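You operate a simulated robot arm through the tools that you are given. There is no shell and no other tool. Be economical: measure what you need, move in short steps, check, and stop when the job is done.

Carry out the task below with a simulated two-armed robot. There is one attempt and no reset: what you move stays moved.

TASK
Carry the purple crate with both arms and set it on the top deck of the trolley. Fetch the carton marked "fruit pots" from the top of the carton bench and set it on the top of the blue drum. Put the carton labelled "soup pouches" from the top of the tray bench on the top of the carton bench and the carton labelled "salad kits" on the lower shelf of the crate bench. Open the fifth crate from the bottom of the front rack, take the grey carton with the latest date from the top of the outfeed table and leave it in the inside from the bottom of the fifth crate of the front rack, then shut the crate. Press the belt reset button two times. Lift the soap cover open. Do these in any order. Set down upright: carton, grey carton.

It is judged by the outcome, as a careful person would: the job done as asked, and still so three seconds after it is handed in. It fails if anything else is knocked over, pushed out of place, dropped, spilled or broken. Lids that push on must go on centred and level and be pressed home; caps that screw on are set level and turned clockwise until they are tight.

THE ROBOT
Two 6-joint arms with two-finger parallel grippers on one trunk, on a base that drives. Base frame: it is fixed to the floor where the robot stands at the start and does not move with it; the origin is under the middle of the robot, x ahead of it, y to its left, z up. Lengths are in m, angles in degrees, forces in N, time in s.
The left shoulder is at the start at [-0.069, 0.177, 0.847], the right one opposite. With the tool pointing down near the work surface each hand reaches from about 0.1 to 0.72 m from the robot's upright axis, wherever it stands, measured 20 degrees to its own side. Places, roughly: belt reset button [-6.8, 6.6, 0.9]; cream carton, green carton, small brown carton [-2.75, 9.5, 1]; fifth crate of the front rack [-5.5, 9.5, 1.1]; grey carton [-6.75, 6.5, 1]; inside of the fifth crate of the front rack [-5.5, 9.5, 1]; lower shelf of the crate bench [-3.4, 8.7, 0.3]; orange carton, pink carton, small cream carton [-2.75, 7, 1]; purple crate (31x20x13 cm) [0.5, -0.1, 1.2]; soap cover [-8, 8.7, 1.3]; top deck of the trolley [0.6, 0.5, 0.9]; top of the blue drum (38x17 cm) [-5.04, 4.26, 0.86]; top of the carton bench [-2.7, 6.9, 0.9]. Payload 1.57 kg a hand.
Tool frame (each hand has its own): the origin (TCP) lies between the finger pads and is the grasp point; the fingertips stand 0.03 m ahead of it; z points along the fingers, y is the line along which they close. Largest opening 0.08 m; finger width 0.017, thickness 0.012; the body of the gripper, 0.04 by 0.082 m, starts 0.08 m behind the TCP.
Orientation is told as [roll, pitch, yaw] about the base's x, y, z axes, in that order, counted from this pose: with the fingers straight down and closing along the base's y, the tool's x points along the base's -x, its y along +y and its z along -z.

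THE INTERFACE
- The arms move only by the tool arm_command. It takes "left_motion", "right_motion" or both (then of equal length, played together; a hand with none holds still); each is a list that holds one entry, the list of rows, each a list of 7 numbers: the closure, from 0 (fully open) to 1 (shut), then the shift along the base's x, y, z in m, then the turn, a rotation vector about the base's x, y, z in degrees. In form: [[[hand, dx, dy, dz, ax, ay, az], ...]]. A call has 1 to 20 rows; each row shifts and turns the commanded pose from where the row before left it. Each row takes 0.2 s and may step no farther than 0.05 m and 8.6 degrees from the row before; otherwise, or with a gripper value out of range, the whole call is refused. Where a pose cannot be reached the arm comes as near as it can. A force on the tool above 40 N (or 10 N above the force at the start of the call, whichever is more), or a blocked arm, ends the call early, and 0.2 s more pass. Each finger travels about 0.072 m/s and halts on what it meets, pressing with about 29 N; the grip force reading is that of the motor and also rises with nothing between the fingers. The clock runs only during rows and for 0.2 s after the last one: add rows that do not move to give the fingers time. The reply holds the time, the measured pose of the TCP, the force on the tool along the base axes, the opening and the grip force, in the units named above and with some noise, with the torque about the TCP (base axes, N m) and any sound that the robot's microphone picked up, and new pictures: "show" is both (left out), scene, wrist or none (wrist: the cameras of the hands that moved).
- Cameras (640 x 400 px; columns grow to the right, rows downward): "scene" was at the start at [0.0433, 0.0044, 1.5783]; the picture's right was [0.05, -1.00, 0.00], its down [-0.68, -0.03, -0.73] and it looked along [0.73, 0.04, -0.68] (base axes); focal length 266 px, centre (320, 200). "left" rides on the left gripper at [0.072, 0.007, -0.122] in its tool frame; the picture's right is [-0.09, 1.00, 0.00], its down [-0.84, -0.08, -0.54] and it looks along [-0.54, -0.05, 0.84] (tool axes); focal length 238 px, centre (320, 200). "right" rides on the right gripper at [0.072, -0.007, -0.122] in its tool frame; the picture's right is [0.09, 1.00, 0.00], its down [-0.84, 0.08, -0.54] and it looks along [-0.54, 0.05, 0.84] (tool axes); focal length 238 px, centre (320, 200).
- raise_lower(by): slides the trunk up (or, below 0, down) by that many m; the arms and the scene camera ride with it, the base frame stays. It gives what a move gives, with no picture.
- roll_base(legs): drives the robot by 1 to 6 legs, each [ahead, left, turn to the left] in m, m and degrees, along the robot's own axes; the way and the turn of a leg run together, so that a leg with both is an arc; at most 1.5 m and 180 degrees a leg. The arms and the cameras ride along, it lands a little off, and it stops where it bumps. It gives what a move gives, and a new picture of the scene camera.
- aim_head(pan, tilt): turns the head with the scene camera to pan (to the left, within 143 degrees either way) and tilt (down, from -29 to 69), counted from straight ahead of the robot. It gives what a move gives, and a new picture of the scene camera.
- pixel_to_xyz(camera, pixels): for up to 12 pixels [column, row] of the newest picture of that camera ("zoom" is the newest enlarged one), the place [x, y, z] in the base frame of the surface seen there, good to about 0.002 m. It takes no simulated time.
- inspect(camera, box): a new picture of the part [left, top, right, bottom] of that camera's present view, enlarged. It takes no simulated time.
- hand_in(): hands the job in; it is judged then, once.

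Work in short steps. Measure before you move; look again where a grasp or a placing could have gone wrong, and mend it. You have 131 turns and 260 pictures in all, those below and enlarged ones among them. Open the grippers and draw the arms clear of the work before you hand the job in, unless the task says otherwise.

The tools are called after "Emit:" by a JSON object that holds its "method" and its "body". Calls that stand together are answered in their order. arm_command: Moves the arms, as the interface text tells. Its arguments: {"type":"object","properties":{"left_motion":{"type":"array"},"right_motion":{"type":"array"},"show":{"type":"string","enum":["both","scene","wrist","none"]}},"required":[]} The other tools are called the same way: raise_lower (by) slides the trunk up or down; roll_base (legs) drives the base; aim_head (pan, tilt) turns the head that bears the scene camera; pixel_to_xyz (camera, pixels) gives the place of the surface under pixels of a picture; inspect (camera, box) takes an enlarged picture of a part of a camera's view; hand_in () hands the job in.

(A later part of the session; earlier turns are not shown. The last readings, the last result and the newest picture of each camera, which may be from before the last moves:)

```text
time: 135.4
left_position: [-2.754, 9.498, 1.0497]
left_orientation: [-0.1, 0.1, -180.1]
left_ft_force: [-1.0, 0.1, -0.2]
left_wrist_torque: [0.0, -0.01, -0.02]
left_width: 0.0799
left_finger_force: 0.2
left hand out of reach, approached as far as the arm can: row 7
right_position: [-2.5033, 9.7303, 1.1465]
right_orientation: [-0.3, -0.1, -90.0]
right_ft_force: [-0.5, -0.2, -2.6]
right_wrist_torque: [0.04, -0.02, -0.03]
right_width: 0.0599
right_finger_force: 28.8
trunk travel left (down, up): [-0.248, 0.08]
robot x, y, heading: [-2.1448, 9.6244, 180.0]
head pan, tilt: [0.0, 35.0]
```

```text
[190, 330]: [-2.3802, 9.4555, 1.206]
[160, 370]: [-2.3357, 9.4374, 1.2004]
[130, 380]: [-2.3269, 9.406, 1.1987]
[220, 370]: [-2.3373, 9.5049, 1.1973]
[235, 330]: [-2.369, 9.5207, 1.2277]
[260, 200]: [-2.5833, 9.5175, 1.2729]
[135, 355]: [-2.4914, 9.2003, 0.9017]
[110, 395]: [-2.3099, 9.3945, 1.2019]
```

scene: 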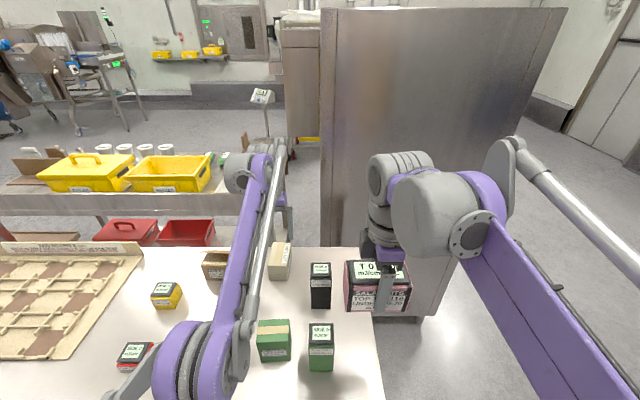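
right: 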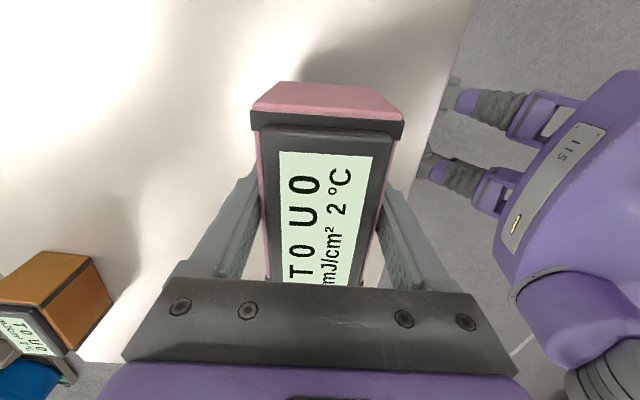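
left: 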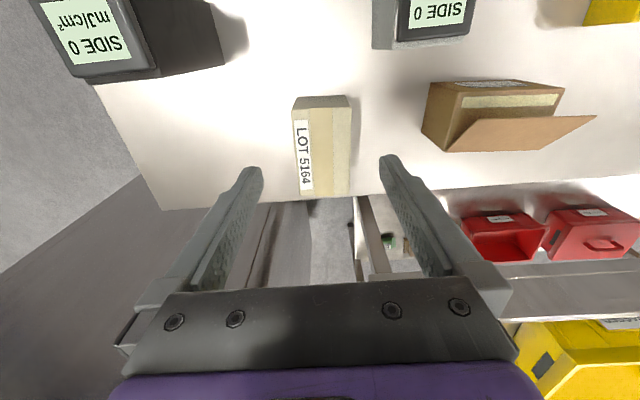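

Elbow is at z≈1.2, ample clearance. I lower onto the cream carton and close.

Emit:
{"method": "arm_command", "body": {"left_motion": [[[0, 0.008, 0.001, -0.045, 0, 0, 0], [0, 0.0, 0, -0.045, 0, 0, 0], [0, 0.0, 0, -0.045, 0, 0, 0], [0, 0.0, 0, -0.012, 0, 0, 0], [0, 0, 0, 0, 0, 0, 0]]], "show": "wrist"}}

```text
time: 136.6
left_position: [-2.7441, 9.5011, 0.9019]
left_orientation: [-0.1, -0.1, -180.0]
left_ft_force: [-0.1, 0.3, -0.4]
left_wrist_torque: [-0.01, 0.02, 0.04]
left_width: 0.0799
left_finger_force: 0.0
right_position: [-2.5044, 9.7301, 1.146]
right_orientation: [-0.1, -0.2, -90.0]
right_ft_force: [0.2, 0.2, -3.4]
right_wrist_torque: [0.01, -0.01, -0.01]
right_width: 0.0599
right_finger_force: 29.1
trunk travel left (down, up): [-0.248, 0.08]
robot x, y, heading: [-2.1472, 9.6259, 179.9]
head pan, tilt: [0.0, 35.0]
```

left: 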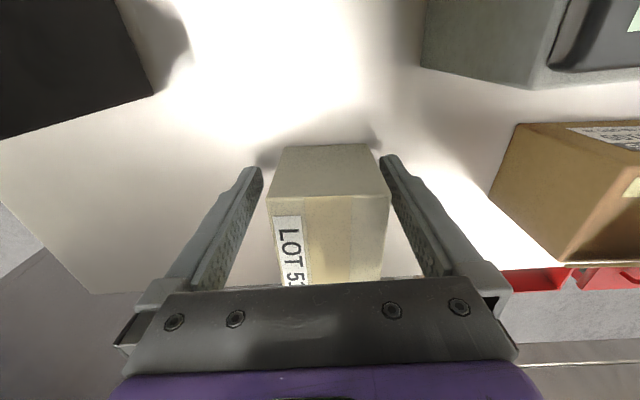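

The fingers straddle it but near its front face. I nudge the base 0.02 m forward, then grip.

Emit:
{"method": "roll_base", "body": {"legs": [[0.018, 0, 0]]}}

Emit:
{"method": "arm_command", "body": {"left_motion": [[[1, 0, 0, 0, 0, 0, 0], [1, 0, 0, 0, 0, 0, 0], [1, 0, 0, 0, 0, 0, 0], [1, 0, 0, 0.02, 0, 0, 0], [1, 0, 0, 0.045, 0, 0, 0], [1, 0, 0, 0.045, 0, 0, 0], [1, 0, 0, 0.045, 0, 0, 0]]], "show": "both"}}

```text
time: 137.4
left_position: [-2.7623, 9.5009, 0.9023]
left_orientation: [-0.1, -0.1, -180.0]
left_ft_force: [-0.6, 0.0, -0.6]
left_wrist_torque: [0.01, -0.02, -0.01]
left_width: 0.08
left_finger_force: 0.2
right_position: [-2.5212, 9.7296, 1.1457]
right_orientation: [-0.2, -0.2, -90.0]
right_ft_force: [-0.3, 0.7, -3.0]
right_wrist_torque: [-0.03, -0.01, -0.02]
right_width: 0.0594
right_finger_force: 28.8
trunk travel left (down, up): [-0.248, 0.08]
robot x, y, heading: [-2.1644, 9.6257, 179.7]
head pan, tilt: [0.0, 35.0]
```

scene: 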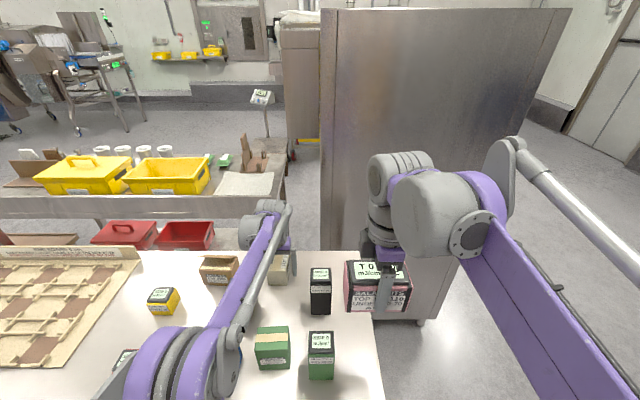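

```text
time: 139.0
left_position: [-2.7623, 9.4989, 1.0561]
left_orientation: [-0.1, 0.0, -179.9]
left_ft_force: [-0.8, 0.4, -2.7]
left_wrist_torque: [0.03, -0.08, 0.01]
left_width: 0.0597
left_finger_force: 29.3
right_position: [-2.5213, 9.7296, 1.1463]
right_orientation: [-0.2, -0.2, -90.0]
right_ft_force: [0.6, -0.3, -3.3]
right_wrist_torque: [0.01, -0.04, 0.0]
right_width: 0.06
right_finger_force: 28.3
trunk travel left (down, up): [-0.248, 0.08]
robot x, y, heading: [-2.1649, 9.629, 179.9]
head pan, tilt: [0.0, 35.0]
```

scene: 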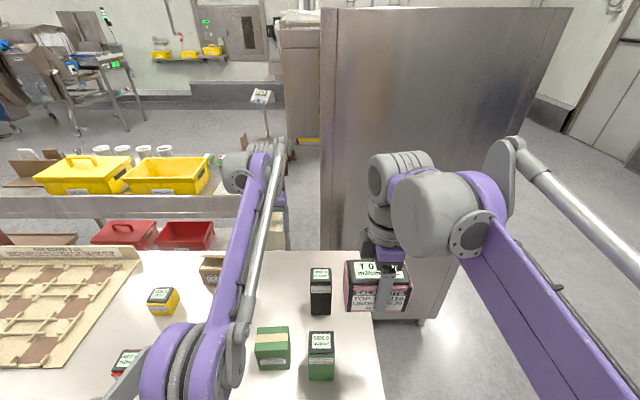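
left: 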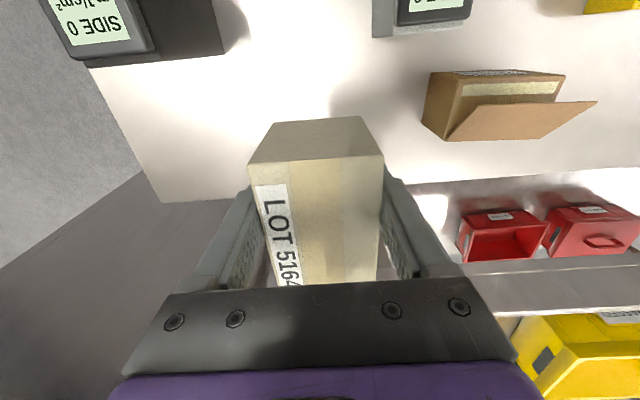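

Cream is held securely. I retract it, then drive back to the carton bench.

Emit:
{"method": "arm_command", "body": {"left_motion": [[[1, 0.042, 0, 0.02, 0, 0, 0], [1, 0.042, 0, 0.02, 0, 0, 0], [1, 0.042, 0, 0.02, 0, 0, 0], [1, 0.042, 0, 0.02, 0, 0, 0], [1, 0.042, 0, 0.02, 0, 0, 0]]], "show": "none"}}

Emit:
{"method": "roll_base", "body": {"legs": [[-0.3, 0, 0], [0, 1.4, 0], [0, 1.35, 0], [0.28, 0, 0]]}}

```text
time: 140.2
left_position: [-2.553, 9.5024, 1.157]
left_orientation: [0.0, -0.1, -180.0]
left_ft_force: [-0.2, -0.1, -2.5]
left_wrist_torque: [-0.01, 0.01, 0.04]
left_width: 0.0601
left_finger_force: 28.9
right_position: [-2.5205, 9.7307, 1.1468]
right_orientation: [-0.3, -0.2, -90.0]
right_ft_force: [1.6, 1.0, -3.4]
right_wrist_torque: [0.01, 0.03, -0.01]
right_width: 0.0599
right_finger_force: 28.8
trunk travel left (down, up): [-0.248, 0.08]
robot x, y, heading: [-2.1692, 9.6244, 179.7]
head pan, tilt: [0.0, 35.0]
```

```text
time: 167.6
left_position: [-2.5596, 6.7414, 1.1565]
left_orientation: [0.0, -0.1, 179.2]
left_ft_force: [-0.5, -0.1, -1.4]
left_wrist_torque: [-0.04, -0.07, 0.01]
left_width: 0.0597
left_finger_force: 29.0
right_position: [-2.5233, 6.9715, 1.1458]
right_orientation: [-0.2, -0.1, -90.8]
right_ft_force: [-1.1, -0.8, -3.5]
right_wrist_torque: [0.01, -0.02, -0.03]
right_width: 0.0598
right_finger_force: 28.9
trunk travel left (down, up): [-0.248, 0.08]
robot x, y, heading: [-2.1669, 6.8611, 179.2]
head pan, tilt: [0.0, 35.0]
```

scene: 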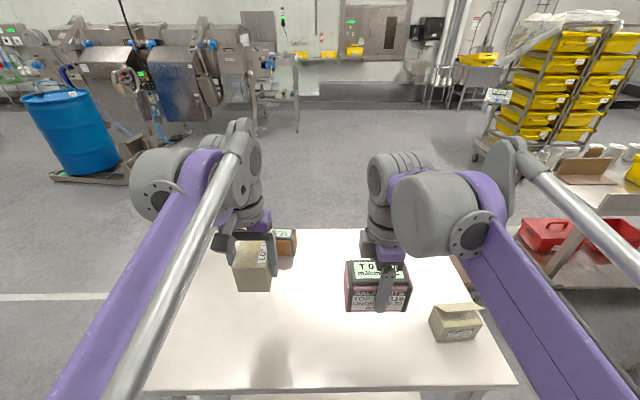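

At the carton bench. I lower both: soup at (-2.58, 6.71), pink back to its original spot (-2.567, 6.975).

Emit:
{"method": "arm_command", "body": {"left_motion": [[[1, -0.004, -0.005, -0.041, 0, 0, 0.8], [1, -0.004, -0.005, -0.041, 0, 0, 0], [1, -0.004, -0.005, -0.041, 0, 0, 0], [1, -0.004, -0.005, -0.041, 0, 0, 0], [1, -0.004, -0.005, -0.041, 0, 0, 0], [1, 0, -0.005, -0.041, 0, 0, 0], [1, 0, 0, -0.004, 0, 0, 0], [1, 0, 0, 0, 0, 0, 0]]], "right_motion": [[[1, -0.008, 0.0006, -0.039, 0, 0, 0.8], [1, -0.008, 0.0006, -0.039, 0, 0, 0], [1, -0.008, 0.0006, -0.039, 0, 0, 0], [1, -0.008, 0.0006, -0.039, 0, 0, 0], [1, -0.008, 0.0006, -0.039, 0, 0, 0], [1, -0.004, 0, -0.039, 0, 0, 0], [1, 0, 0, -0.006, 0, 0, 0], [1, 0, 0, 0, 0, 0, 0]]], "show": "both"}}

```text
time: 169.4
left_position: [-2.5791, 6.7116, 0.906]
left_orientation: [-0.2, 0.0, -180.0]
left_ft_force: [-0.5, -0.1, -2.3]
left_wrist_torque: [0.0, 0.02, 0.01]
left_width: 0.0598
left_finger_force: 29.2
right_position: [-2.5679, 6.9729, 0.906]
right_orientation: [-0.2, -0.1, -89.9]
right_ft_force: [-0.2, -0.1, -2.8]
right_wrist_torque: [0.03, -0.01, -0.03]
right_width: 0.0596
right_finger_force: 29.3
trunk travel left (down, up): [-0.248, 0.08]
robot x, y, heading: [-2.1703, 6.8613, 179.0]
head pan, tilt: [0.0, 35.0]
```

scene: 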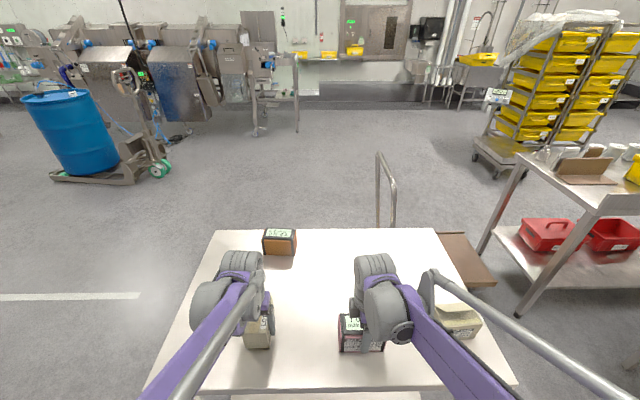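
right: 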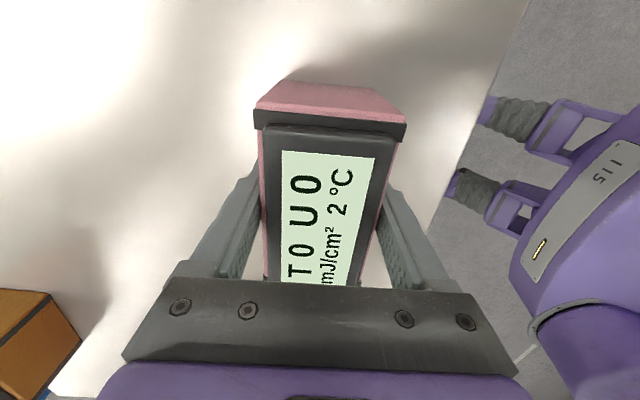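
left: 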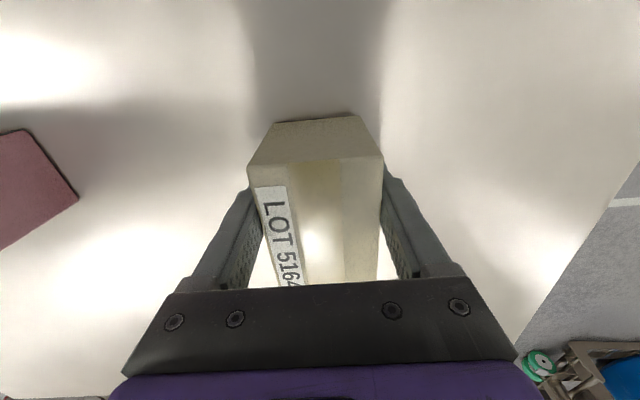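

Nearly touching; I lower 3–4 mm, release both, and raise the hands straight up.

Emit:
{"method": "arm_command", "body": {"left_motion": [[[1, 0, 0, -0.002, 0, 0, 0], [1, 0, 0, -0.0015, 0, 0, 0], [1, 0, 0, 0, 0, 0, 0], [0, 0, 0, 0, 0, 0, 0], [0, 0, 0, 0, 0, 0, 0], [0, 0, 0, 0, 0, 0, 0], [0, 0, 0, 0.04, 0, 0, 0], [0, 0, 0, 0.045, 0, 0, 0], [0, 0, 0, 0.045, 0, 0, 0], [0, 0, 0, 0.045, 0, 0, 0], [0, 0, 0, 0.045, 0, 0, 0]]], "right_motion": [[[1, 0, 0.001, -0.0015, 0, 0, 0], [1, 0, 0, -0.001, 0, 0, 0], [1, 0, 0, 0, 0, 0, 0], [0, 0, 0, 0, 0, 0, 0], [0, 0, 0, 0, 0, 0, 0], [0, 0, 0, 0, 0, 0, 0], [0, 0, 0, 0.04, 0, 0, 0], [0, 0, 0, 0.045, 0, 0, 0], [0, 0, 0, 0.045, 0, 0, 0], [0, 0, 0, 0.045, 0, 0, 0], [0, 0, 0, 0.045, 0, 0, 0]]], "show": "scene"}}

```text
time: 171.8
left_position: [-2.5806, 6.712, 1.1247]
left_orientation: [-0.1, -0.1, -179.9]
left_ft_force: [0.7, -0.3, 0.2]
left_wrist_torque: [0.0, -0.01, 0.04]
left_width: 0.0801
left_finger_force: 0.2
right_position: [-2.5651, 6.9792, 1.1258]
right_orientation: [-0.2, -0.2, -90.1]
right_ft_force: [-0.5, -0.1, 0.1]
right_wrist_torque: [0.01, 0.01, 0.01]
right_width: 0.0801
right_finger_force: 0.1
trunk travel left (down, up): [-0.248, 0.08]
robot x, y, heading: [-2.1696, 6.8631, 179.2]
head pan, tilt: [0.0, 35.0]
```

scene: 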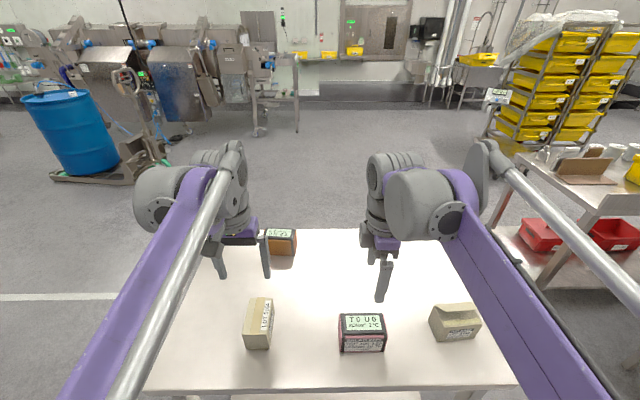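

Both placed. Next the green "salad kits" with the right hand: I drive back to the tray bench aligned so the right hand lands over it.

Emit:
{"method": "roll_base", "body": {"legs": [[-0.3, 0, 0.8], [0, -1.27, 0], [0, -1.27, 0], [0.25, 0, 0]]}}

Emit:
{"method": "inspect", "body": {"camera": "right", "box": [0, 0, 640, 400]}}

```text
time: 197.3
left_position: [-2.5037, 9.2532, 1.124]
left_orientation: [0.0, 0.0, -179.0]
left_ft_force: [0.2, 0.4, -0.3]
left_wrist_torque: [0.01, -0.01, 0.0]
left_width: 0.0799
left_finger_force: 0.1
right_position: [-2.4931, 9.5194, 1.1245]
right_orientation: [-0.1, -0.2, -89.0]
right_ft_force: [0.3, 1.4, 0.1]
right_wrist_torque: [-0.01, -0.01, -0.01]
right_width: 0.08
right_finger_force: 0.0
trunk travel left (down, up): [-0.248, 0.08]
robot x, y, heading: [-2.0942, 9.4105, -180.1]
head pan, tilt: [0.0, 35.0]
```

scene: 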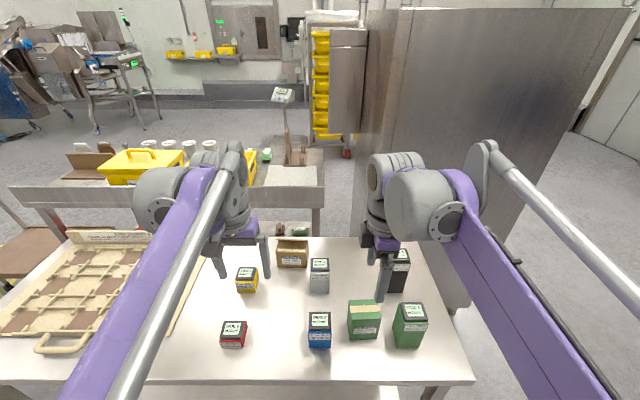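

```text
1.00 times, centred on (320, 200) of right (not enlarged: the box is as wide or as high as the picture)
```

zoom: 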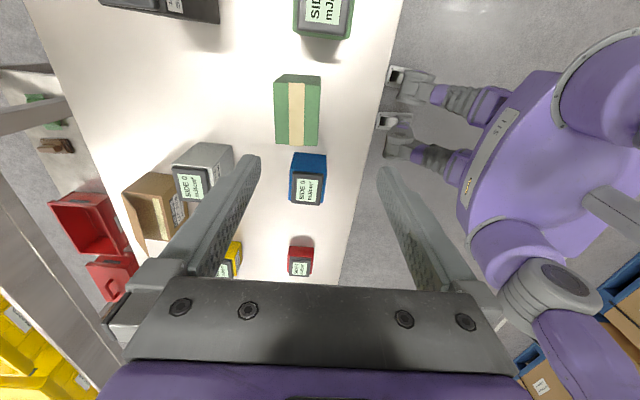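

I remeasure the green carton with both cameras.

Emit:
{"method": "pixel_to_xyz", "body": {"camera": "scene", "pixels": [[349, 303], [379, 303], [351, 335], [379, 335], [364, 310], [312, 335], [330, 343], [396, 340]]}}

Emit:
{"method": "pixel_to_xyz", "body": {"camera": "zoom", "pixels": [[276, 83], [319, 83], [278, 140], [317, 140], [297, 110], [307, 165], [315, 30]]}}

```text
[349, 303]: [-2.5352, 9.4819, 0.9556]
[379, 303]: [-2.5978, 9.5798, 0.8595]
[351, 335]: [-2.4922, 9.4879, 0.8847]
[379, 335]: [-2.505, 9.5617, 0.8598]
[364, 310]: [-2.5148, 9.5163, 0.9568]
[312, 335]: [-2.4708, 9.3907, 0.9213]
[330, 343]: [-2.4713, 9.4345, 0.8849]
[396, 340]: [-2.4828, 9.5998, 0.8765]
```

```text
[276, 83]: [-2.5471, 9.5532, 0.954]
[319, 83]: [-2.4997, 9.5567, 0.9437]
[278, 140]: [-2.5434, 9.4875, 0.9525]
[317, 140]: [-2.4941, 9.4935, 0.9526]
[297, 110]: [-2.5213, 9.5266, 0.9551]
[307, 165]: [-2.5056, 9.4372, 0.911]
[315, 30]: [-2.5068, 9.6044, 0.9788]
```

Green's centre is (-2.519, 9.52). I shift, lower, and grip along x.

Emit:
{"method": "arm_command", "body": {"right_motion": [[[0, -0.026, 0.001, 0, 0, 0, 2], [0, 0, 0, -0.045, 0, 0, 0], [0, 0, 0, -0.045, 0, 0, 0], [0, 0, 0, -0.045, 0, 0, 0], [0, 0, 0, -0.045, 0, 0, 0], [0, 0, 0, -0.03, 0, 0, 0], [0, 0, 0, 0, 0, 0, 0], [1, 0, 0, 0, 0, 0, 0], [1, 0, 0, 0, 0, 0, 0], [1, 0, 0, 0, 0, 0, 0], [1, 0, 0, 0, 0, 0, 0], [1, 0, 0, 0.03, 0, 0, 0], [1, 0, 0, 0.04, 0, 0, 0], [1, 0, 0, 0.04, 0, 0, 0], [1, 0, 0, 0.04, 0, 0, 0], [1, 0, 0, 0.04, 0, 0, 0]]], "show": "both"}}

```text
time: 200.7
left_position: [-2.5041, 9.2541, 1.1238]
left_orientation: [-0.1, -0.2, -179.0]
left_ft_force: [-0.4, 0.0, 0.4]
left_wrist_torque: [-0.02, 0.0, 0.0]
left_width: 0.08
left_finger_force: 0.1
right_position: [-2.5176, 9.5187, 1.1056]
right_orientation: [-0.1, -0.2, -87.0]
right_ft_force: [0.1, 0.4, -3.6]
right_wrist_torque: [0.04, -0.01, -0.03]
right_width: 0.0538
right_finger_force: 29.1
trunk travel left (down, up): [-0.248, 0.08]
robot x, y, heading: [-2.0911, 9.4106, -180.1]
head pan, tilt: [0.0, 35.0]
```

scene: 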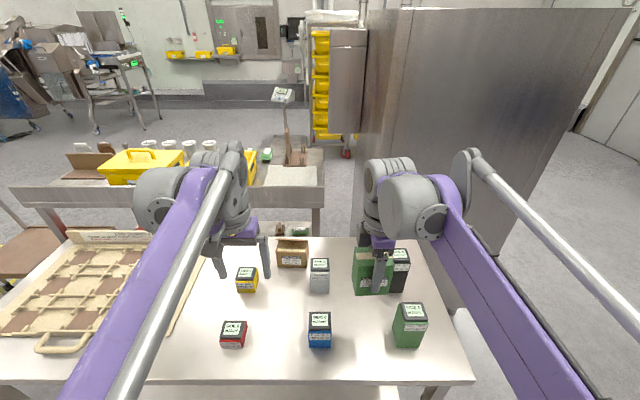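
right: 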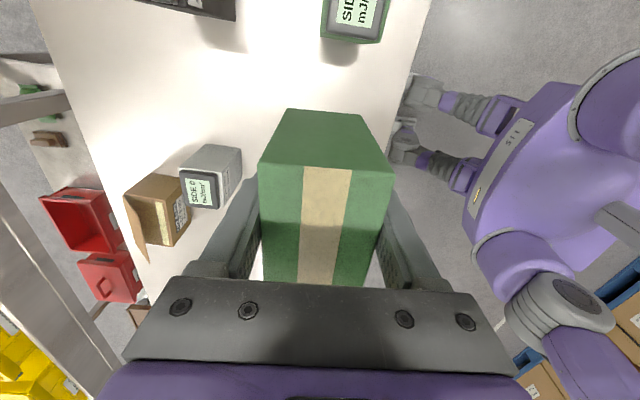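

Green is held. I lift a little, back off and drive south toward the south end of the carton bench, looking before the last part.

Emit:
{"method": "roll_base", "body": {"legs": [[-0.35, 0, 0], [0, 1.3, 0], [0, 1.3, 0], [0, 0.95, 0]]}}

Emit:
{"method": "aim_head", "body": {"pan": 20, "tilt": 30}}

```text
time: 233.6
left_position: [-2.2621, 5.7233, 1.1231]
left_orientation: [-0.1, -0.1, 179.0]
left_ft_force: [0.2, -0.1, 0.1]
left_wrist_torque: [-0.03, 0.02, 0.03]
left_width: 0.08
left_finger_force: 0.0
right_position: [-2.2659, 5.9887, 1.1054]
right_orientation: [-0.2, -0.3, -89.1]
right_ft_force: [-0.5, -0.3, -1.7]
right_wrist_torque: [-0.01, 0.01, 0.0]
right_width: 0.0535
right_finger_force: 28.8
trunk travel left (down, up): [-0.248, 0.08]
robot x, y, heading: [-1.8472, 5.8658, 178.0]
head pan, tilt: [0.0, 35.0]
```

scene: 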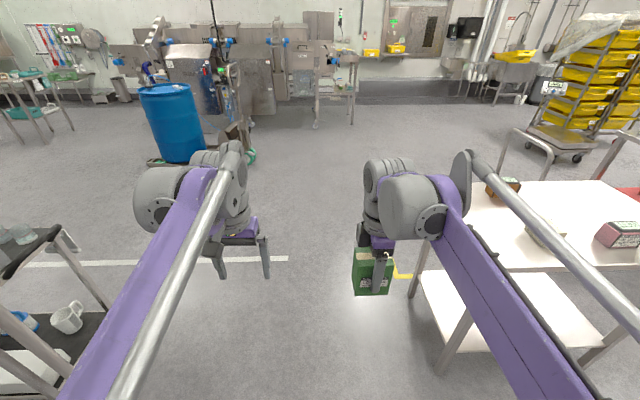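

```text
time: 234.5
left_position: [-2.2624, 5.7225, 1.1234]
left_orientation: [-0.1, -0.2, 179.0]
left_ft_force: [0.0, -0.6, 0.5]
left_wrist_torque: [0.0, 0.01, -0.04]
left_width: 0.08
left_finger_force: 0.1
right_position: [-2.2662, 5.9888, 1.1047]
right_orientation: [-0.1, -0.1, -89.1]
right_ft_force: [1.4, -0.1, -3.0]
right_wrist_torque: [0.01, -0.01, 0.0]
right_width: 0.0539
right_finger_force: 29.0
trunk travel left (down, up): [-0.248, 0.08]
robot x, y, heading: [-1.847, 5.865, 177.9]
head pan, tilt: [20.0, 30.0]
```

scene: 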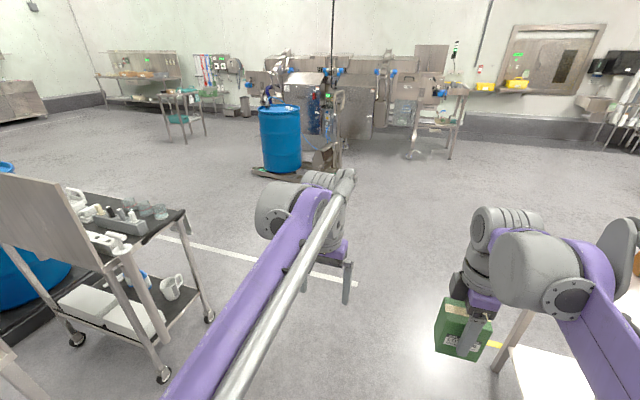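

The left cart and the target drum are visible. I measure the cart's corner, bench legs and the drum.

Emit:
{"method": "pixel_to_xyz", "body": {"camera": "scene", "pixels": [[165, 375], [208, 315], [185, 211], [75, 335], [280, 105], [300, 106], [262, 106], [280, 150], [255, 172], [320, 172], [500, 365], [420, 155]]}}

Emit:
{"method": "inspect", "body": {"camera": "scene", "box": [80, 20, 480, 200]}}

```text
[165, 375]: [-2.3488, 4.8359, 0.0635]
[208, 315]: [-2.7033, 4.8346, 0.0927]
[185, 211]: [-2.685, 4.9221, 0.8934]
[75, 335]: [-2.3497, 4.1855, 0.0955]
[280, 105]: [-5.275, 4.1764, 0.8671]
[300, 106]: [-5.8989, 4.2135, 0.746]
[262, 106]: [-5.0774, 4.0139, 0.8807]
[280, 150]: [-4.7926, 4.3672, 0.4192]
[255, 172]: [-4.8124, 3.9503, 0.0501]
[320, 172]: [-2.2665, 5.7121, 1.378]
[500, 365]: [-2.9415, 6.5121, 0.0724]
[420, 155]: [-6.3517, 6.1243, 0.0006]
```

```text
1.60 times, centred on (280, 110) of scene
```

zoom: 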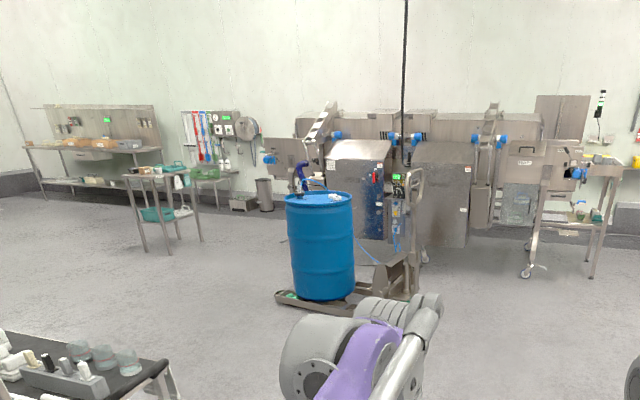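

The corridor is clear. I drive in, turn to face north at the bench's south end.

Emit:
{"method": "roll_base", "body": {"legs": [[0.89, 0, 0], [0, 0, -88], [0.22, 0, 0]]}}

Emit:
{"method": "aim_head", "body": {"pan": 0, "tilt": 40}}

```text
time: 244.2
left_position: [-2.8922, 6.5299, 1.1234]
left_orientation: [0.0, -0.1, 91.0]
left_ft_force: [0.7, 0.2, -0.2]
left_wrist_torque: [-0.02, -0.01, 0.01]
left_width: 0.08
left_finger_force: 0.1
right_position: [-2.6268, 6.5435, 1.105]
right_orientation: [-0.2, -0.2, -176.9]
right_ft_force: [0.8, 0.8, -2.7]
right_wrist_torque: [0.02, 0.02, -0.02]
right_width: 0.0537
right_finger_force: 28.9
trunk travel left (down, up): [-0.248, 0.08]
robot x, y, heading: [-2.7403, 6.1199, 90.0]
head pan, tilt: [20.0, 30.0]
```

scene: 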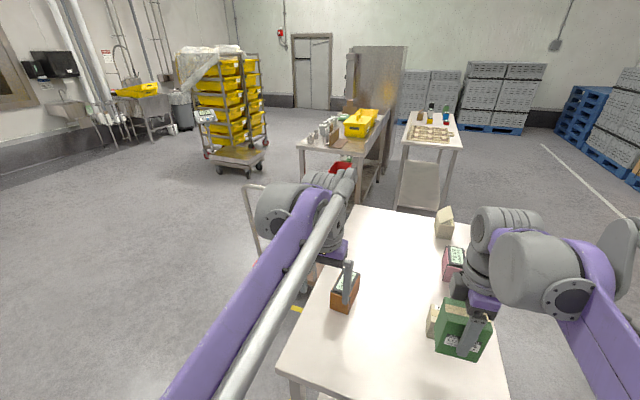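

```text
time: 245.0
left_position: [-2.8923, 6.5302, 1.1239]
left_orientation: [0.0, -0.1, 91.2]
left_ft_force: [0.8, 0.0, -1.3]
left_wrist_torque: [-0.01, 0.0, 0.01]
left_width: 0.0801
left_finger_force: 0.1
right_position: [-2.6266, 6.5437, 1.1063]
right_orientation: [-0.2, -0.2, -176.9]
right_ft_force: [0.2, 0.0, -3.1]
right_wrist_torque: [0.01, -0.04, 0.05]
right_width: 0.0538
right_finger_force: 29.7
trunk travel left (down, up): [-0.248, 0.08]
robot x, y, heading: [-2.7344, 6.1205, 90.1]
head pan, tilt: [0.0, 40.0]
```

scene: 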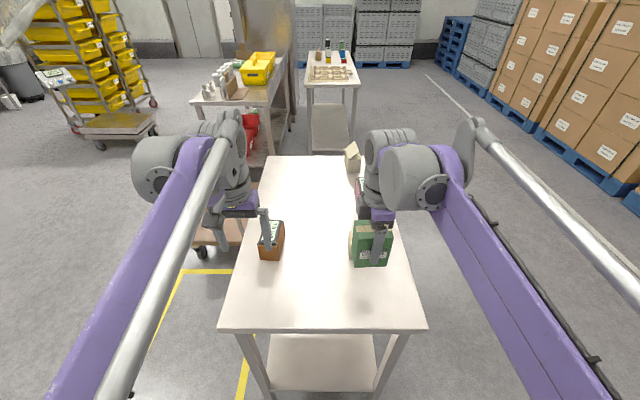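

The left hand is lined up with the orange carton; I move over it at z≈1.03 and check.

Emit:
{"method": "arm_command", "body": {"left_motion": [[[0, 0.001, 0.041, -0.02, 0, 0, -1], [0, 0.001, 0.041, -0.02, 0, 0, 0], [0, 0.001, 0.041, -0.02, 0, 0, 0], [0, 0.001, 0.041, -0.02, 0, 0, 0], [0, 0.001, 0.041, -0.02, 0, 0, 0]]], "show": "both"}}

```text
time: 246.2
left_position: [-2.8874, 6.7381, 1.0215]
left_orientation: [0.0, 0.0, 90.2]
left_ft_force: [-0.3, 0.2, -0.6]
left_wrist_torque: [-0.01, 0.02, 0.01]
left_width: 0.0798
left_finger_force: 0.1
right_position: [-2.6272, 6.5452, 1.1048]
right_orientation: [-0.2, -0.2, -176.9]
right_ft_force: [0.2, 0.3, -2.4]
right_wrist_torque: [0.02, -0.01, 0.05]
right_width: 0.0537
right_finger_force: 29.1
trunk travel left (down, up): [-0.248, 0.08]
robot x, y, heading: [-2.7358, 6.1214, 90.3]
head pan, tilt: [0.0, 40.0]
```

scene: 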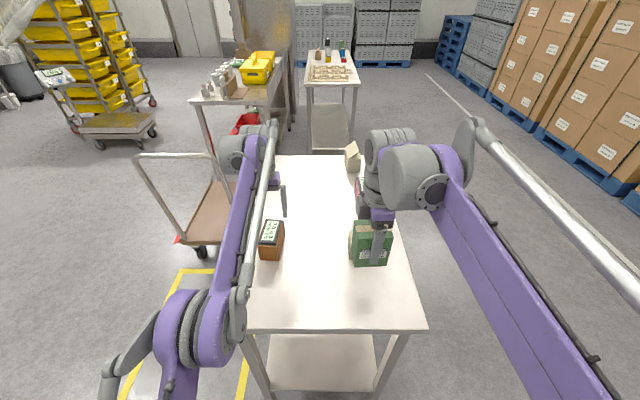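
left: 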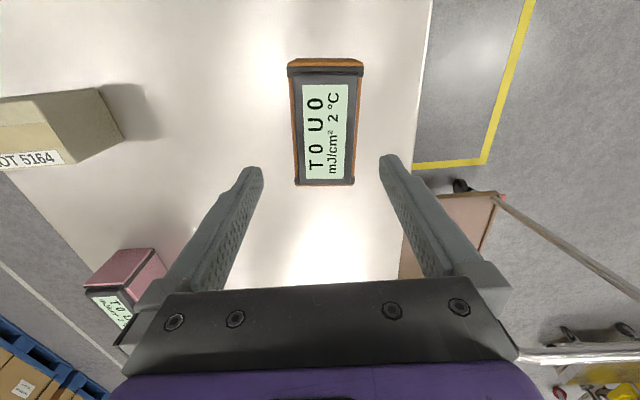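

Orange is centred between the fingers (325,120). I lower, close, and lift it.

Emit:
{"method": "arm_command", "body": {"left_motion": [[[0, 0, 0, -0.04, 0, 0, 0], [0, 0, 0, -0.04, 0, 0, 0], [0, 0, 0, -0.038, 0, 0, 0], [0, 0, 0, 0, 0, 0, 0], [1, 0, 0, 0, 0, 0, 0], [1, 0, 0, 0, 0, 0, 0], [1, 0, 0, 0, 0, 0, 0], [1, 0, 0, 0.03, 0, 0, 0], [1, 0, 0, 0.045, 0, 0, 0], [1, 0, 0, 0.045, 0, 0, 0], [1, 0, -0.03, 0.035, 0, 0, 0], [1, 0, -0.04, 0.02, 0, 0, 0], [1, 0, -0.04, 0.02, 0, 0, 0], [1, 0, -0.04, 0.02, 0, 0, 0], [1, 0, -0.04, 0, 0, 0, 0]]], "show": "both"}}

```text
time: 249.4
left_position: [-2.8866, 6.5412, 1.1227]
left_orientation: [-0.1, -0.1, 90.1]
left_ft_force: [-0.1, -0.2, -3.0]
left_wrist_torque: [0.04, -0.02, -0.04]
left_width: 0.0609
left_finger_force: 29.6
right_position: [-2.6263, 6.5422, 1.1052]
right_orientation: [-0.2, -0.2, -177.0]
right_ft_force: [0.1, 0.2, -2.8]
right_wrist_torque: [0.0, 0.0, 0.0]
right_width: 0.0538
right_finger_force: 29.1
trunk travel left (down, up): [-0.248, 0.08]
robot x, y, heading: [-2.7343, 6.1226, 90.1]
head pan, tilt: [0.0, 40.0]
```

scene: 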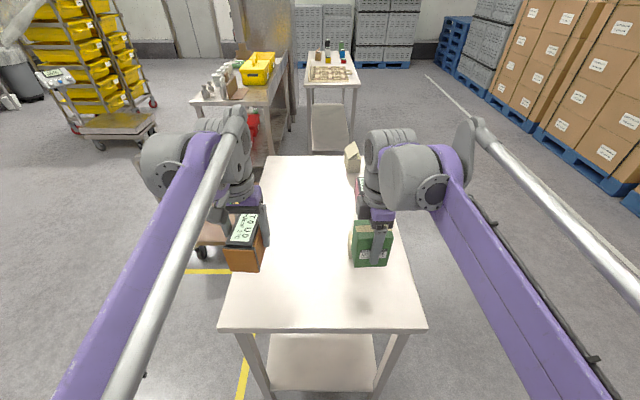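
left: 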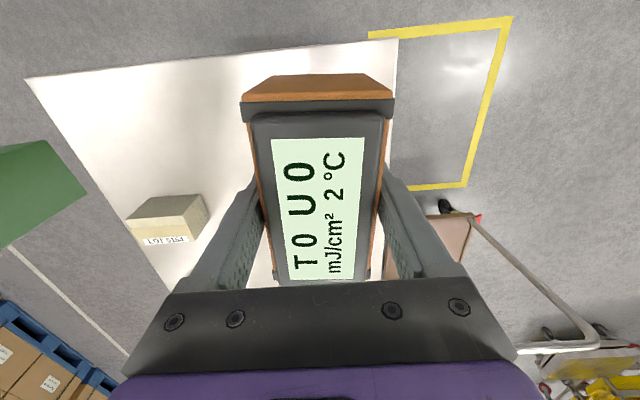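

Orange is held. I back away, strafe west, turning the left hand 90° to reveal the carton's label face.

Emit:
{"method": "roll_base", "body": {"legs": [[-0.3, 0, 0], [0, 1.45, 0]]}}

Emit:
{"method": "arm_command", "body": {"left_motion": [[[1, 0, 0, 0, 0, 0, 8.5], [1, 0, 0, 0, 0, 0, 8.5], [1, 0, 0, 0, 0, 0, 8.5], [1, 0, 0, 0, 0, 0, 8.5], [1, 0, 0, 0, 0, 0, 8.5], [1, 0, 0, 0, 0, 0, 8.5], [1, 0, 0, 0, 0, 0, 8.5], [1, 0, 0, 0, 0, 0, 8.5], [1, 0, 0, 0, 0, 0, 8.5], [1, 0, 0, 0, 0, 0, 8.5]]], "show": "scene"}}

Emit:
{"method": "aim_head", "body": {"pan": 0, "tilt": 22}}

```text
time: 263.7
left_position: [-4.3044, 6.2359, 1.1228]
left_orientation: [-0.1, -0.2, 90.1]
left_ft_force: [0.4, -0.3, -3.0]
left_wrist_torque: [0.02, 0.0, 0.03]
left_width: 0.0605
left_finger_force: 29.0
right_position: [-4.0426, 6.2368, 1.1051]
right_orientation: [-0.2, -0.2, -176.9]
right_ft_force: [-0.9, -0.2, -2.4]
right_wrist_torque: [-0.01, -0.03, 0.01]
right_width: 0.0541
right_finger_force: 28.9
trunk travel left (down, up): [-0.248, 0.08]
robot x, y, heading: [-4.1546, 5.8114, 90.1]
head pan, tilt: [0.0, 40.0]
```

scene: 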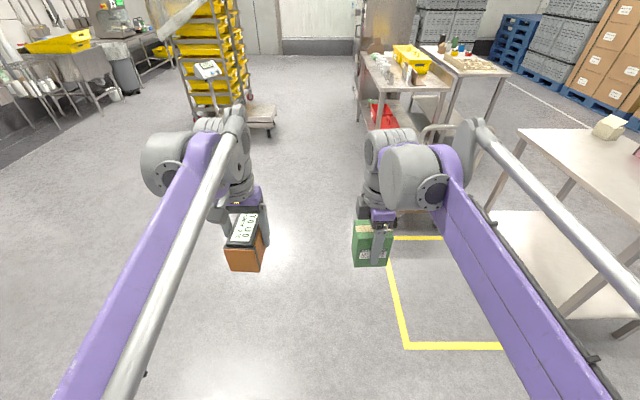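

```text
time: 265.9
left_position: [-4.3043, 6.2371, 1.1209]
left_orientation: [-0.1, 0.0, 175.2]
left_ft_force: [-0.4, 0.3, -2.3]
left_wrist_torque: [0.02, 0.04, 0.01]
left_width: 0.0603
left_finger_force: 29.2
right_position: [-4.0416, 6.2362, 1.1048]
right_orientation: [-0.3, -0.1, -176.9]
right_ft_force: [0.8, 0.2, -3.0]
right_wrist_torque: [0.0, -0.01, 0.04]
right_width: 0.0538
right_finger_force: 29.1
trunk travel left (down, up): [-0.248, 0.08]
robot x, y, heading: [-4.1561, 5.8137, 90.1]
head pan, tilt: [0.0, 40.0]
```

scene: 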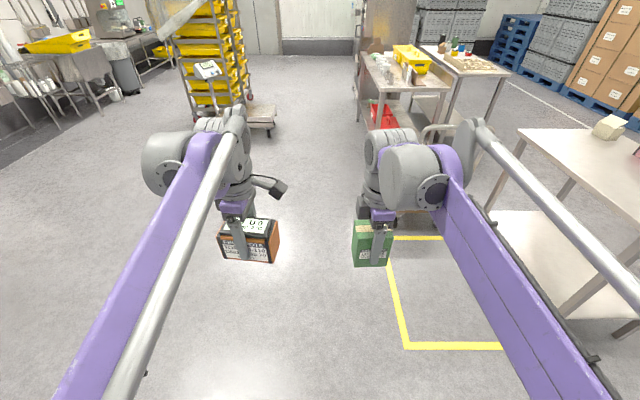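

```text
time: 266.7
left_position: [-4.3046, 6.2363, 1.1227]
left_orientation: [-0.2, -0.1, 175.1]
left_ft_force: [-0.3, -0.1, -3.7]
left_wrist_torque: [-0.02, 0.0, -0.04]
left_width: 0.0606
left_finger_force: 28.9
right_position: [-4.0433, 6.2362, 1.105]
right_orientation: [-0.2, -0.2, -176.9]
right_ft_force: [-0.7, -0.4, -2.8]
right_wrist_torque: [0.01, -0.02, -0.03]
right_width: 0.0538
right_finger_force: 28.9
trunk travel left (down, up): [-0.248, 0.08]
robot x, y, heading: [-4.1565, 5.8123, 90.1]
head pan, tilt: [0.0, 22.0]
```

scene: 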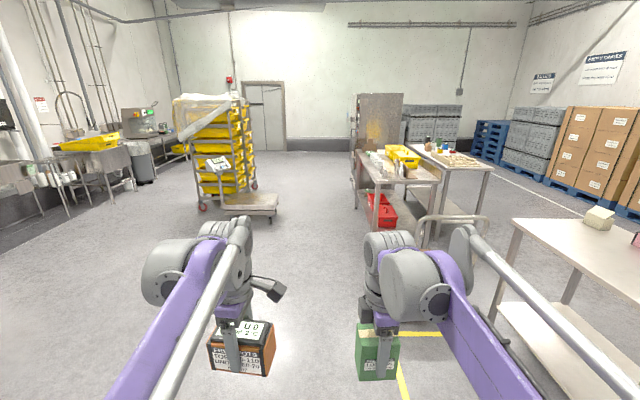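

Emit:
{"method": "inspect", "body": {"camera": "scene", "box": [200, 310, 290, 380]}}

Emit:
{"method": "inspect", "body": {"camera": "scene", "box": [340, 120, 460, 240]}}

Emit:
{"method": "pixel_to_xyz", "body": {"camera": "scene", "pixels": [[375, 240], [413, 250], [358, 185], [370, 208], [385, 215], [350, 190], [270, 222], [225, 210], [255, 190], [380, 220], [395, 225], [200, 207]]}}

```text
5.71 times, centred on (245, 345) of scene
```

zoom: 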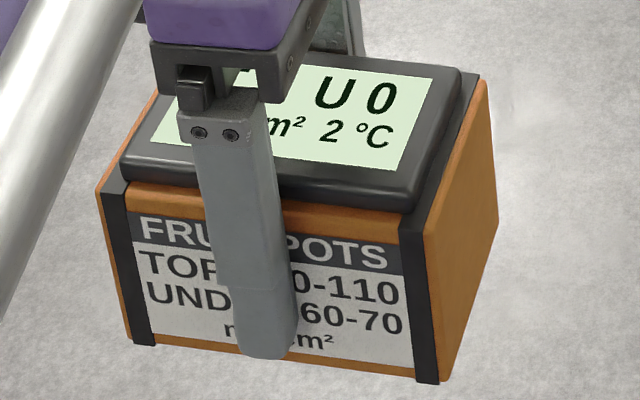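

```text
3.33 times, centred on (400, 180) of scene
```

zoom: 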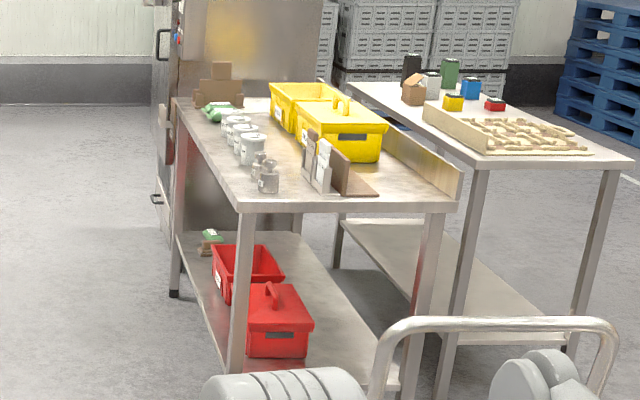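

```text
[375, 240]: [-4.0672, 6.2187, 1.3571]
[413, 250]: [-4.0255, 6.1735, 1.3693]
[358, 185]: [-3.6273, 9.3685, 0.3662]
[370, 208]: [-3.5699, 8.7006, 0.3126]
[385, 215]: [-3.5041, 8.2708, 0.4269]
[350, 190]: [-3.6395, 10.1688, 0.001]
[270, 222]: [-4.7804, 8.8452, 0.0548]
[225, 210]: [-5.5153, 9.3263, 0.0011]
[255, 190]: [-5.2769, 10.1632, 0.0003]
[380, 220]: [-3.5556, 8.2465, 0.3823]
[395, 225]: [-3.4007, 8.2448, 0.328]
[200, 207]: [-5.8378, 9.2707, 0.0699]
```

Orange is confirmed FRUIT POTS. Now I drive north along x≈-4.16 and turn to face the crate bench's west side.

Emit:
{"method": "roll_base", "body": {"legs": [[1.5, 0, 0], [1.5, 0, 0], [0.25, 0, 0], [0, 0, -90]]}}

Emit:
{"method": "aim_head", "body": {"pan": 0, "tilt": 45}}

```text
time: 286.4
left_position: [-3.8213, 9.2357, 1.1228]
left_orientation: [-0.1, -0.2, 87.5]
left_ft_force: [0.8, 0.1, -3.6]
left_wrist_torque: [-0.01, 0.01, 0.0]
left_width: 0.0601
left_finger_force: 28.4
right_position: [-3.8128, 8.9747, 1.1049]
right_orientation: [-0.1, -0.2, 95.3]
right_ft_force: [-0.5, 0.3, -2.6]
right_wrist_torque: [0.0, -0.01, -0.01]
right_width: 0.054
right_finger_force: 28.8
trunk travel left (down, up): [-0.248, 0.08]
robot x, y, heading: [-4.2366, 9.067, 2.8]
head pan, tilt: [0.0, 22.0]
```

scene: 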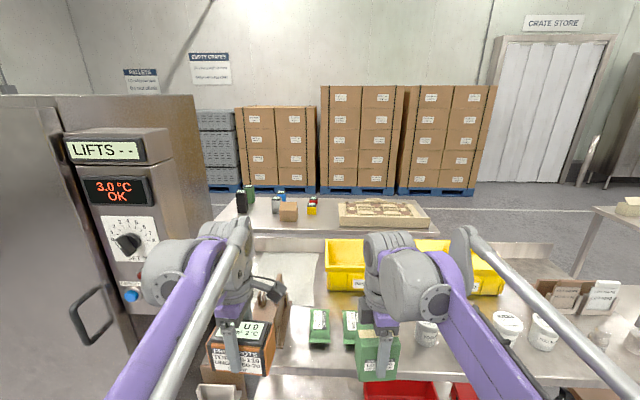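

```text
time: 287.3
left_position: [-3.823, 9.2359, 1.1225]
left_orientation: [0.0, -0.2, 87.5]
left_ft_force: [-0.1, 0.5, -2.8]
left_wrist_torque: [-0.01, -0.03, 0.0]
left_width: 0.0597
left_finger_force: 28.1
right_position: [-3.8129, 8.9742, 1.1049]
right_orientation: [-0.2, -0.2, 95.4]
right_ft_force: [-0.8, -0.4, -2.5]
right_wrist_torque: [0.0, 0.0, -0.01]
right_width: 0.0538
right_finger_force: 28.6
trunk travel left (down, up): [-0.248, 0.08]
robot x, y, heading: [-4.2407, 9.0645, 2.5]
head pan, tilt: [0.0, 45.0]
```

scene: 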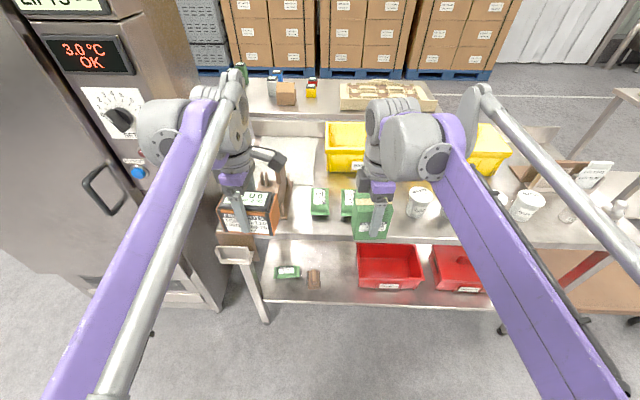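

The lower shelf has a free gap between the brown block (314,278) and the red crate (358,268). I measure it.

Emit:
{"method": "pixel_to_xyz", "body": {"camera": "scene", "pixels": [[323, 278], [357, 285], [340, 285], [340, 250], [357, 250], [316, 288], [340, 298], [340, 238], [266, 300], [300, 240], [265, 235], [420, 247]]}}

Emit:
{"method": "inspect", "body": {"camera": "scene", "box": [230, 190, 430, 320]}}

```text
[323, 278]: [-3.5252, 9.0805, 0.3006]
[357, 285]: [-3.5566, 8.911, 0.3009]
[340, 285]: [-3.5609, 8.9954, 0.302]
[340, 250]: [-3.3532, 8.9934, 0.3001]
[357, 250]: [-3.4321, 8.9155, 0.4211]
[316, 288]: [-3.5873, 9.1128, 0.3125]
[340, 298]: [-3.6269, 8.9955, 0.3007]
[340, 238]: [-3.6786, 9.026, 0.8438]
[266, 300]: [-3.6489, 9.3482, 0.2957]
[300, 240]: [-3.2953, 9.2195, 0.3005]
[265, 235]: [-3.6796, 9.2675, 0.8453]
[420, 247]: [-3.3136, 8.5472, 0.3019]
```

```text
3.08 times, centred on (330, 255) of scene
```

zoom: 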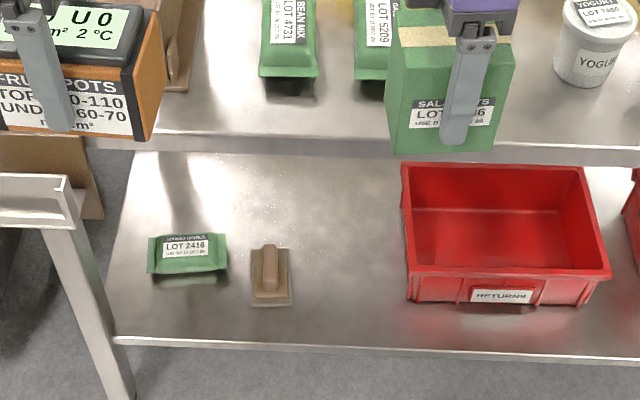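

The gap is y 8.915–9.08; I'll set the carton at about (-3.58, 9.0). I lower the trunk and nudge the base forward 0.06.

Emit:
{"method": "raise_lower", "body": {"by": -0.245}}

Emit:
{"method": "roll_base", "body": {"legs": [[0.05, 0, 0]]}}

Emit:
{"method": "arm_command", "body": {"right_motion": [[[1, 0, 0.005, -0.04, 0, 0, -2.5], [1, 0, 0.005, -0.04, 0, 0, -2.5], [1, 0, 0.005, -0.04, 0, 0, 0], [1, 0, 0.005, -0.04, 0, 0, 0], [1, 0, 0, -0.04, 0, 0, 0], [1, 0, 0, -0.04, 0, 0, 0], [1, 0, 0, -0.04, 0, 0, 0], [1, 0, 0, -0.04, 0, 0, 0], [1, 0, 0, -0.04, 0, 0, 0], [1, 0, 0, -0.04, 0, 0, 0], [1, 0, 0, -0.04, 0, 0, 0], [1, 0, 0, -0.03, 0, 0, 0]]], "show": "both"}}

```text
time: 289.8
left_position: [-3.8226, 9.2349, 0.8777]
left_orientation: [-0.2, 0.0, 87.4]
left_ft_force: [0.2, -0.2, -2.4]
left_wrist_torque: [0.01, -0.01, 0.02]
left_width: 0.0597
left_finger_force: 28.8
right_position: [-3.8125, 8.9742, 0.8601]
right_orientation: [-0.3, -0.1, 95.3]
right_ft_force: [-0.8, -0.7, -2.5]
right_wrist_torque: [-0.03, 0.03, -0.03]
right_width: 0.0535
right_finger_force: 29.4
trunk travel left (down, up): [-0.003, 0.325]
robot x, y, heading: [-4.241, 9.0709, 2.4]
head pan, tilt: [0.0, 45.0]
```

```text
time: 290.7
left_position: [-3.7735, 9.2396, 0.8772]
left_orientation: [0.0, -0.1, 87.5]
left_ft_force: [0.6, 0.4, -4.0]
left_wrist_torque: [0.03, 0.01, 0.01]
left_width: 0.0598
left_finger_force: 28.7
right_position: [-3.7625, 8.9765, 0.859]
right_orientation: [0.0, -0.2, 95.4]
right_ft_force: [-0.3, 0.2, -2.2]
right_wrist_torque: [0.0, 0.03, -0.02]
right_width: 0.0539
right_finger_force: 28.6
trunk travel left (down, up): [-0.003, 0.325]
robot x, y, heading: [-4.1931, 9.0683, 2.7]
head pan, tilt: [0.0, 45.0]
```

scene: 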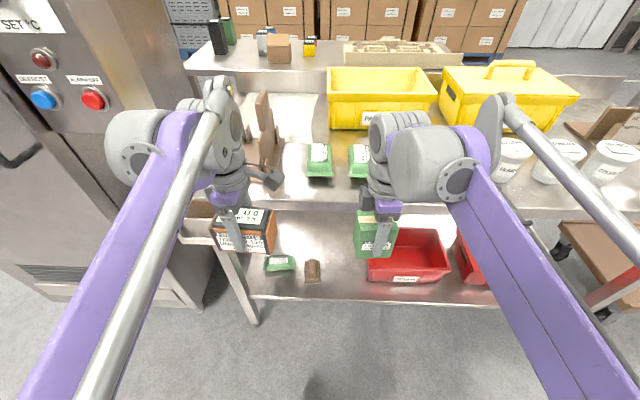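

```text
time: 293.3
left_position: [-3.7744, 9.2381, 0.8763]
left_orientation: [-0.1, -0.1, 87.4]
left_ft_force: [0.3, 0.2, -2.1]
left_wrist_torque: [0.0, -0.02, 0.01]
left_width: 0.0597
left_finger_force: 29.1
right_position: [-3.762, 8.9959, 0.3914]
right_orientation: [-0.2, -0.2, 90.4]
right_ft_force: [0.0, 0.1, -3.4]
right_wrist_torque: [-0.01, 0.01, 0.03]
right_width: 0.0538
right_finger_force: 28.7
trunk travel left (down, up): [-0.003, 0.325]
robot x, y, heading: [-4.1909, 9.0688, 2.7]
head pan, tilt: [0.0, 45.0]
```

scene: 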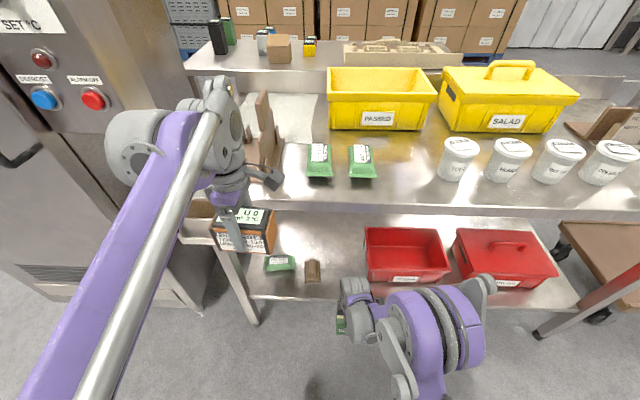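
right: 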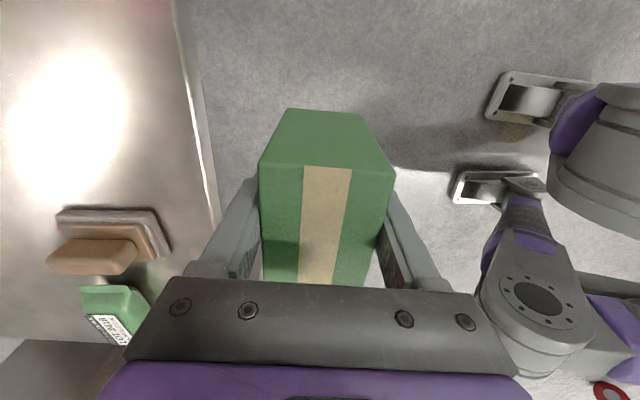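

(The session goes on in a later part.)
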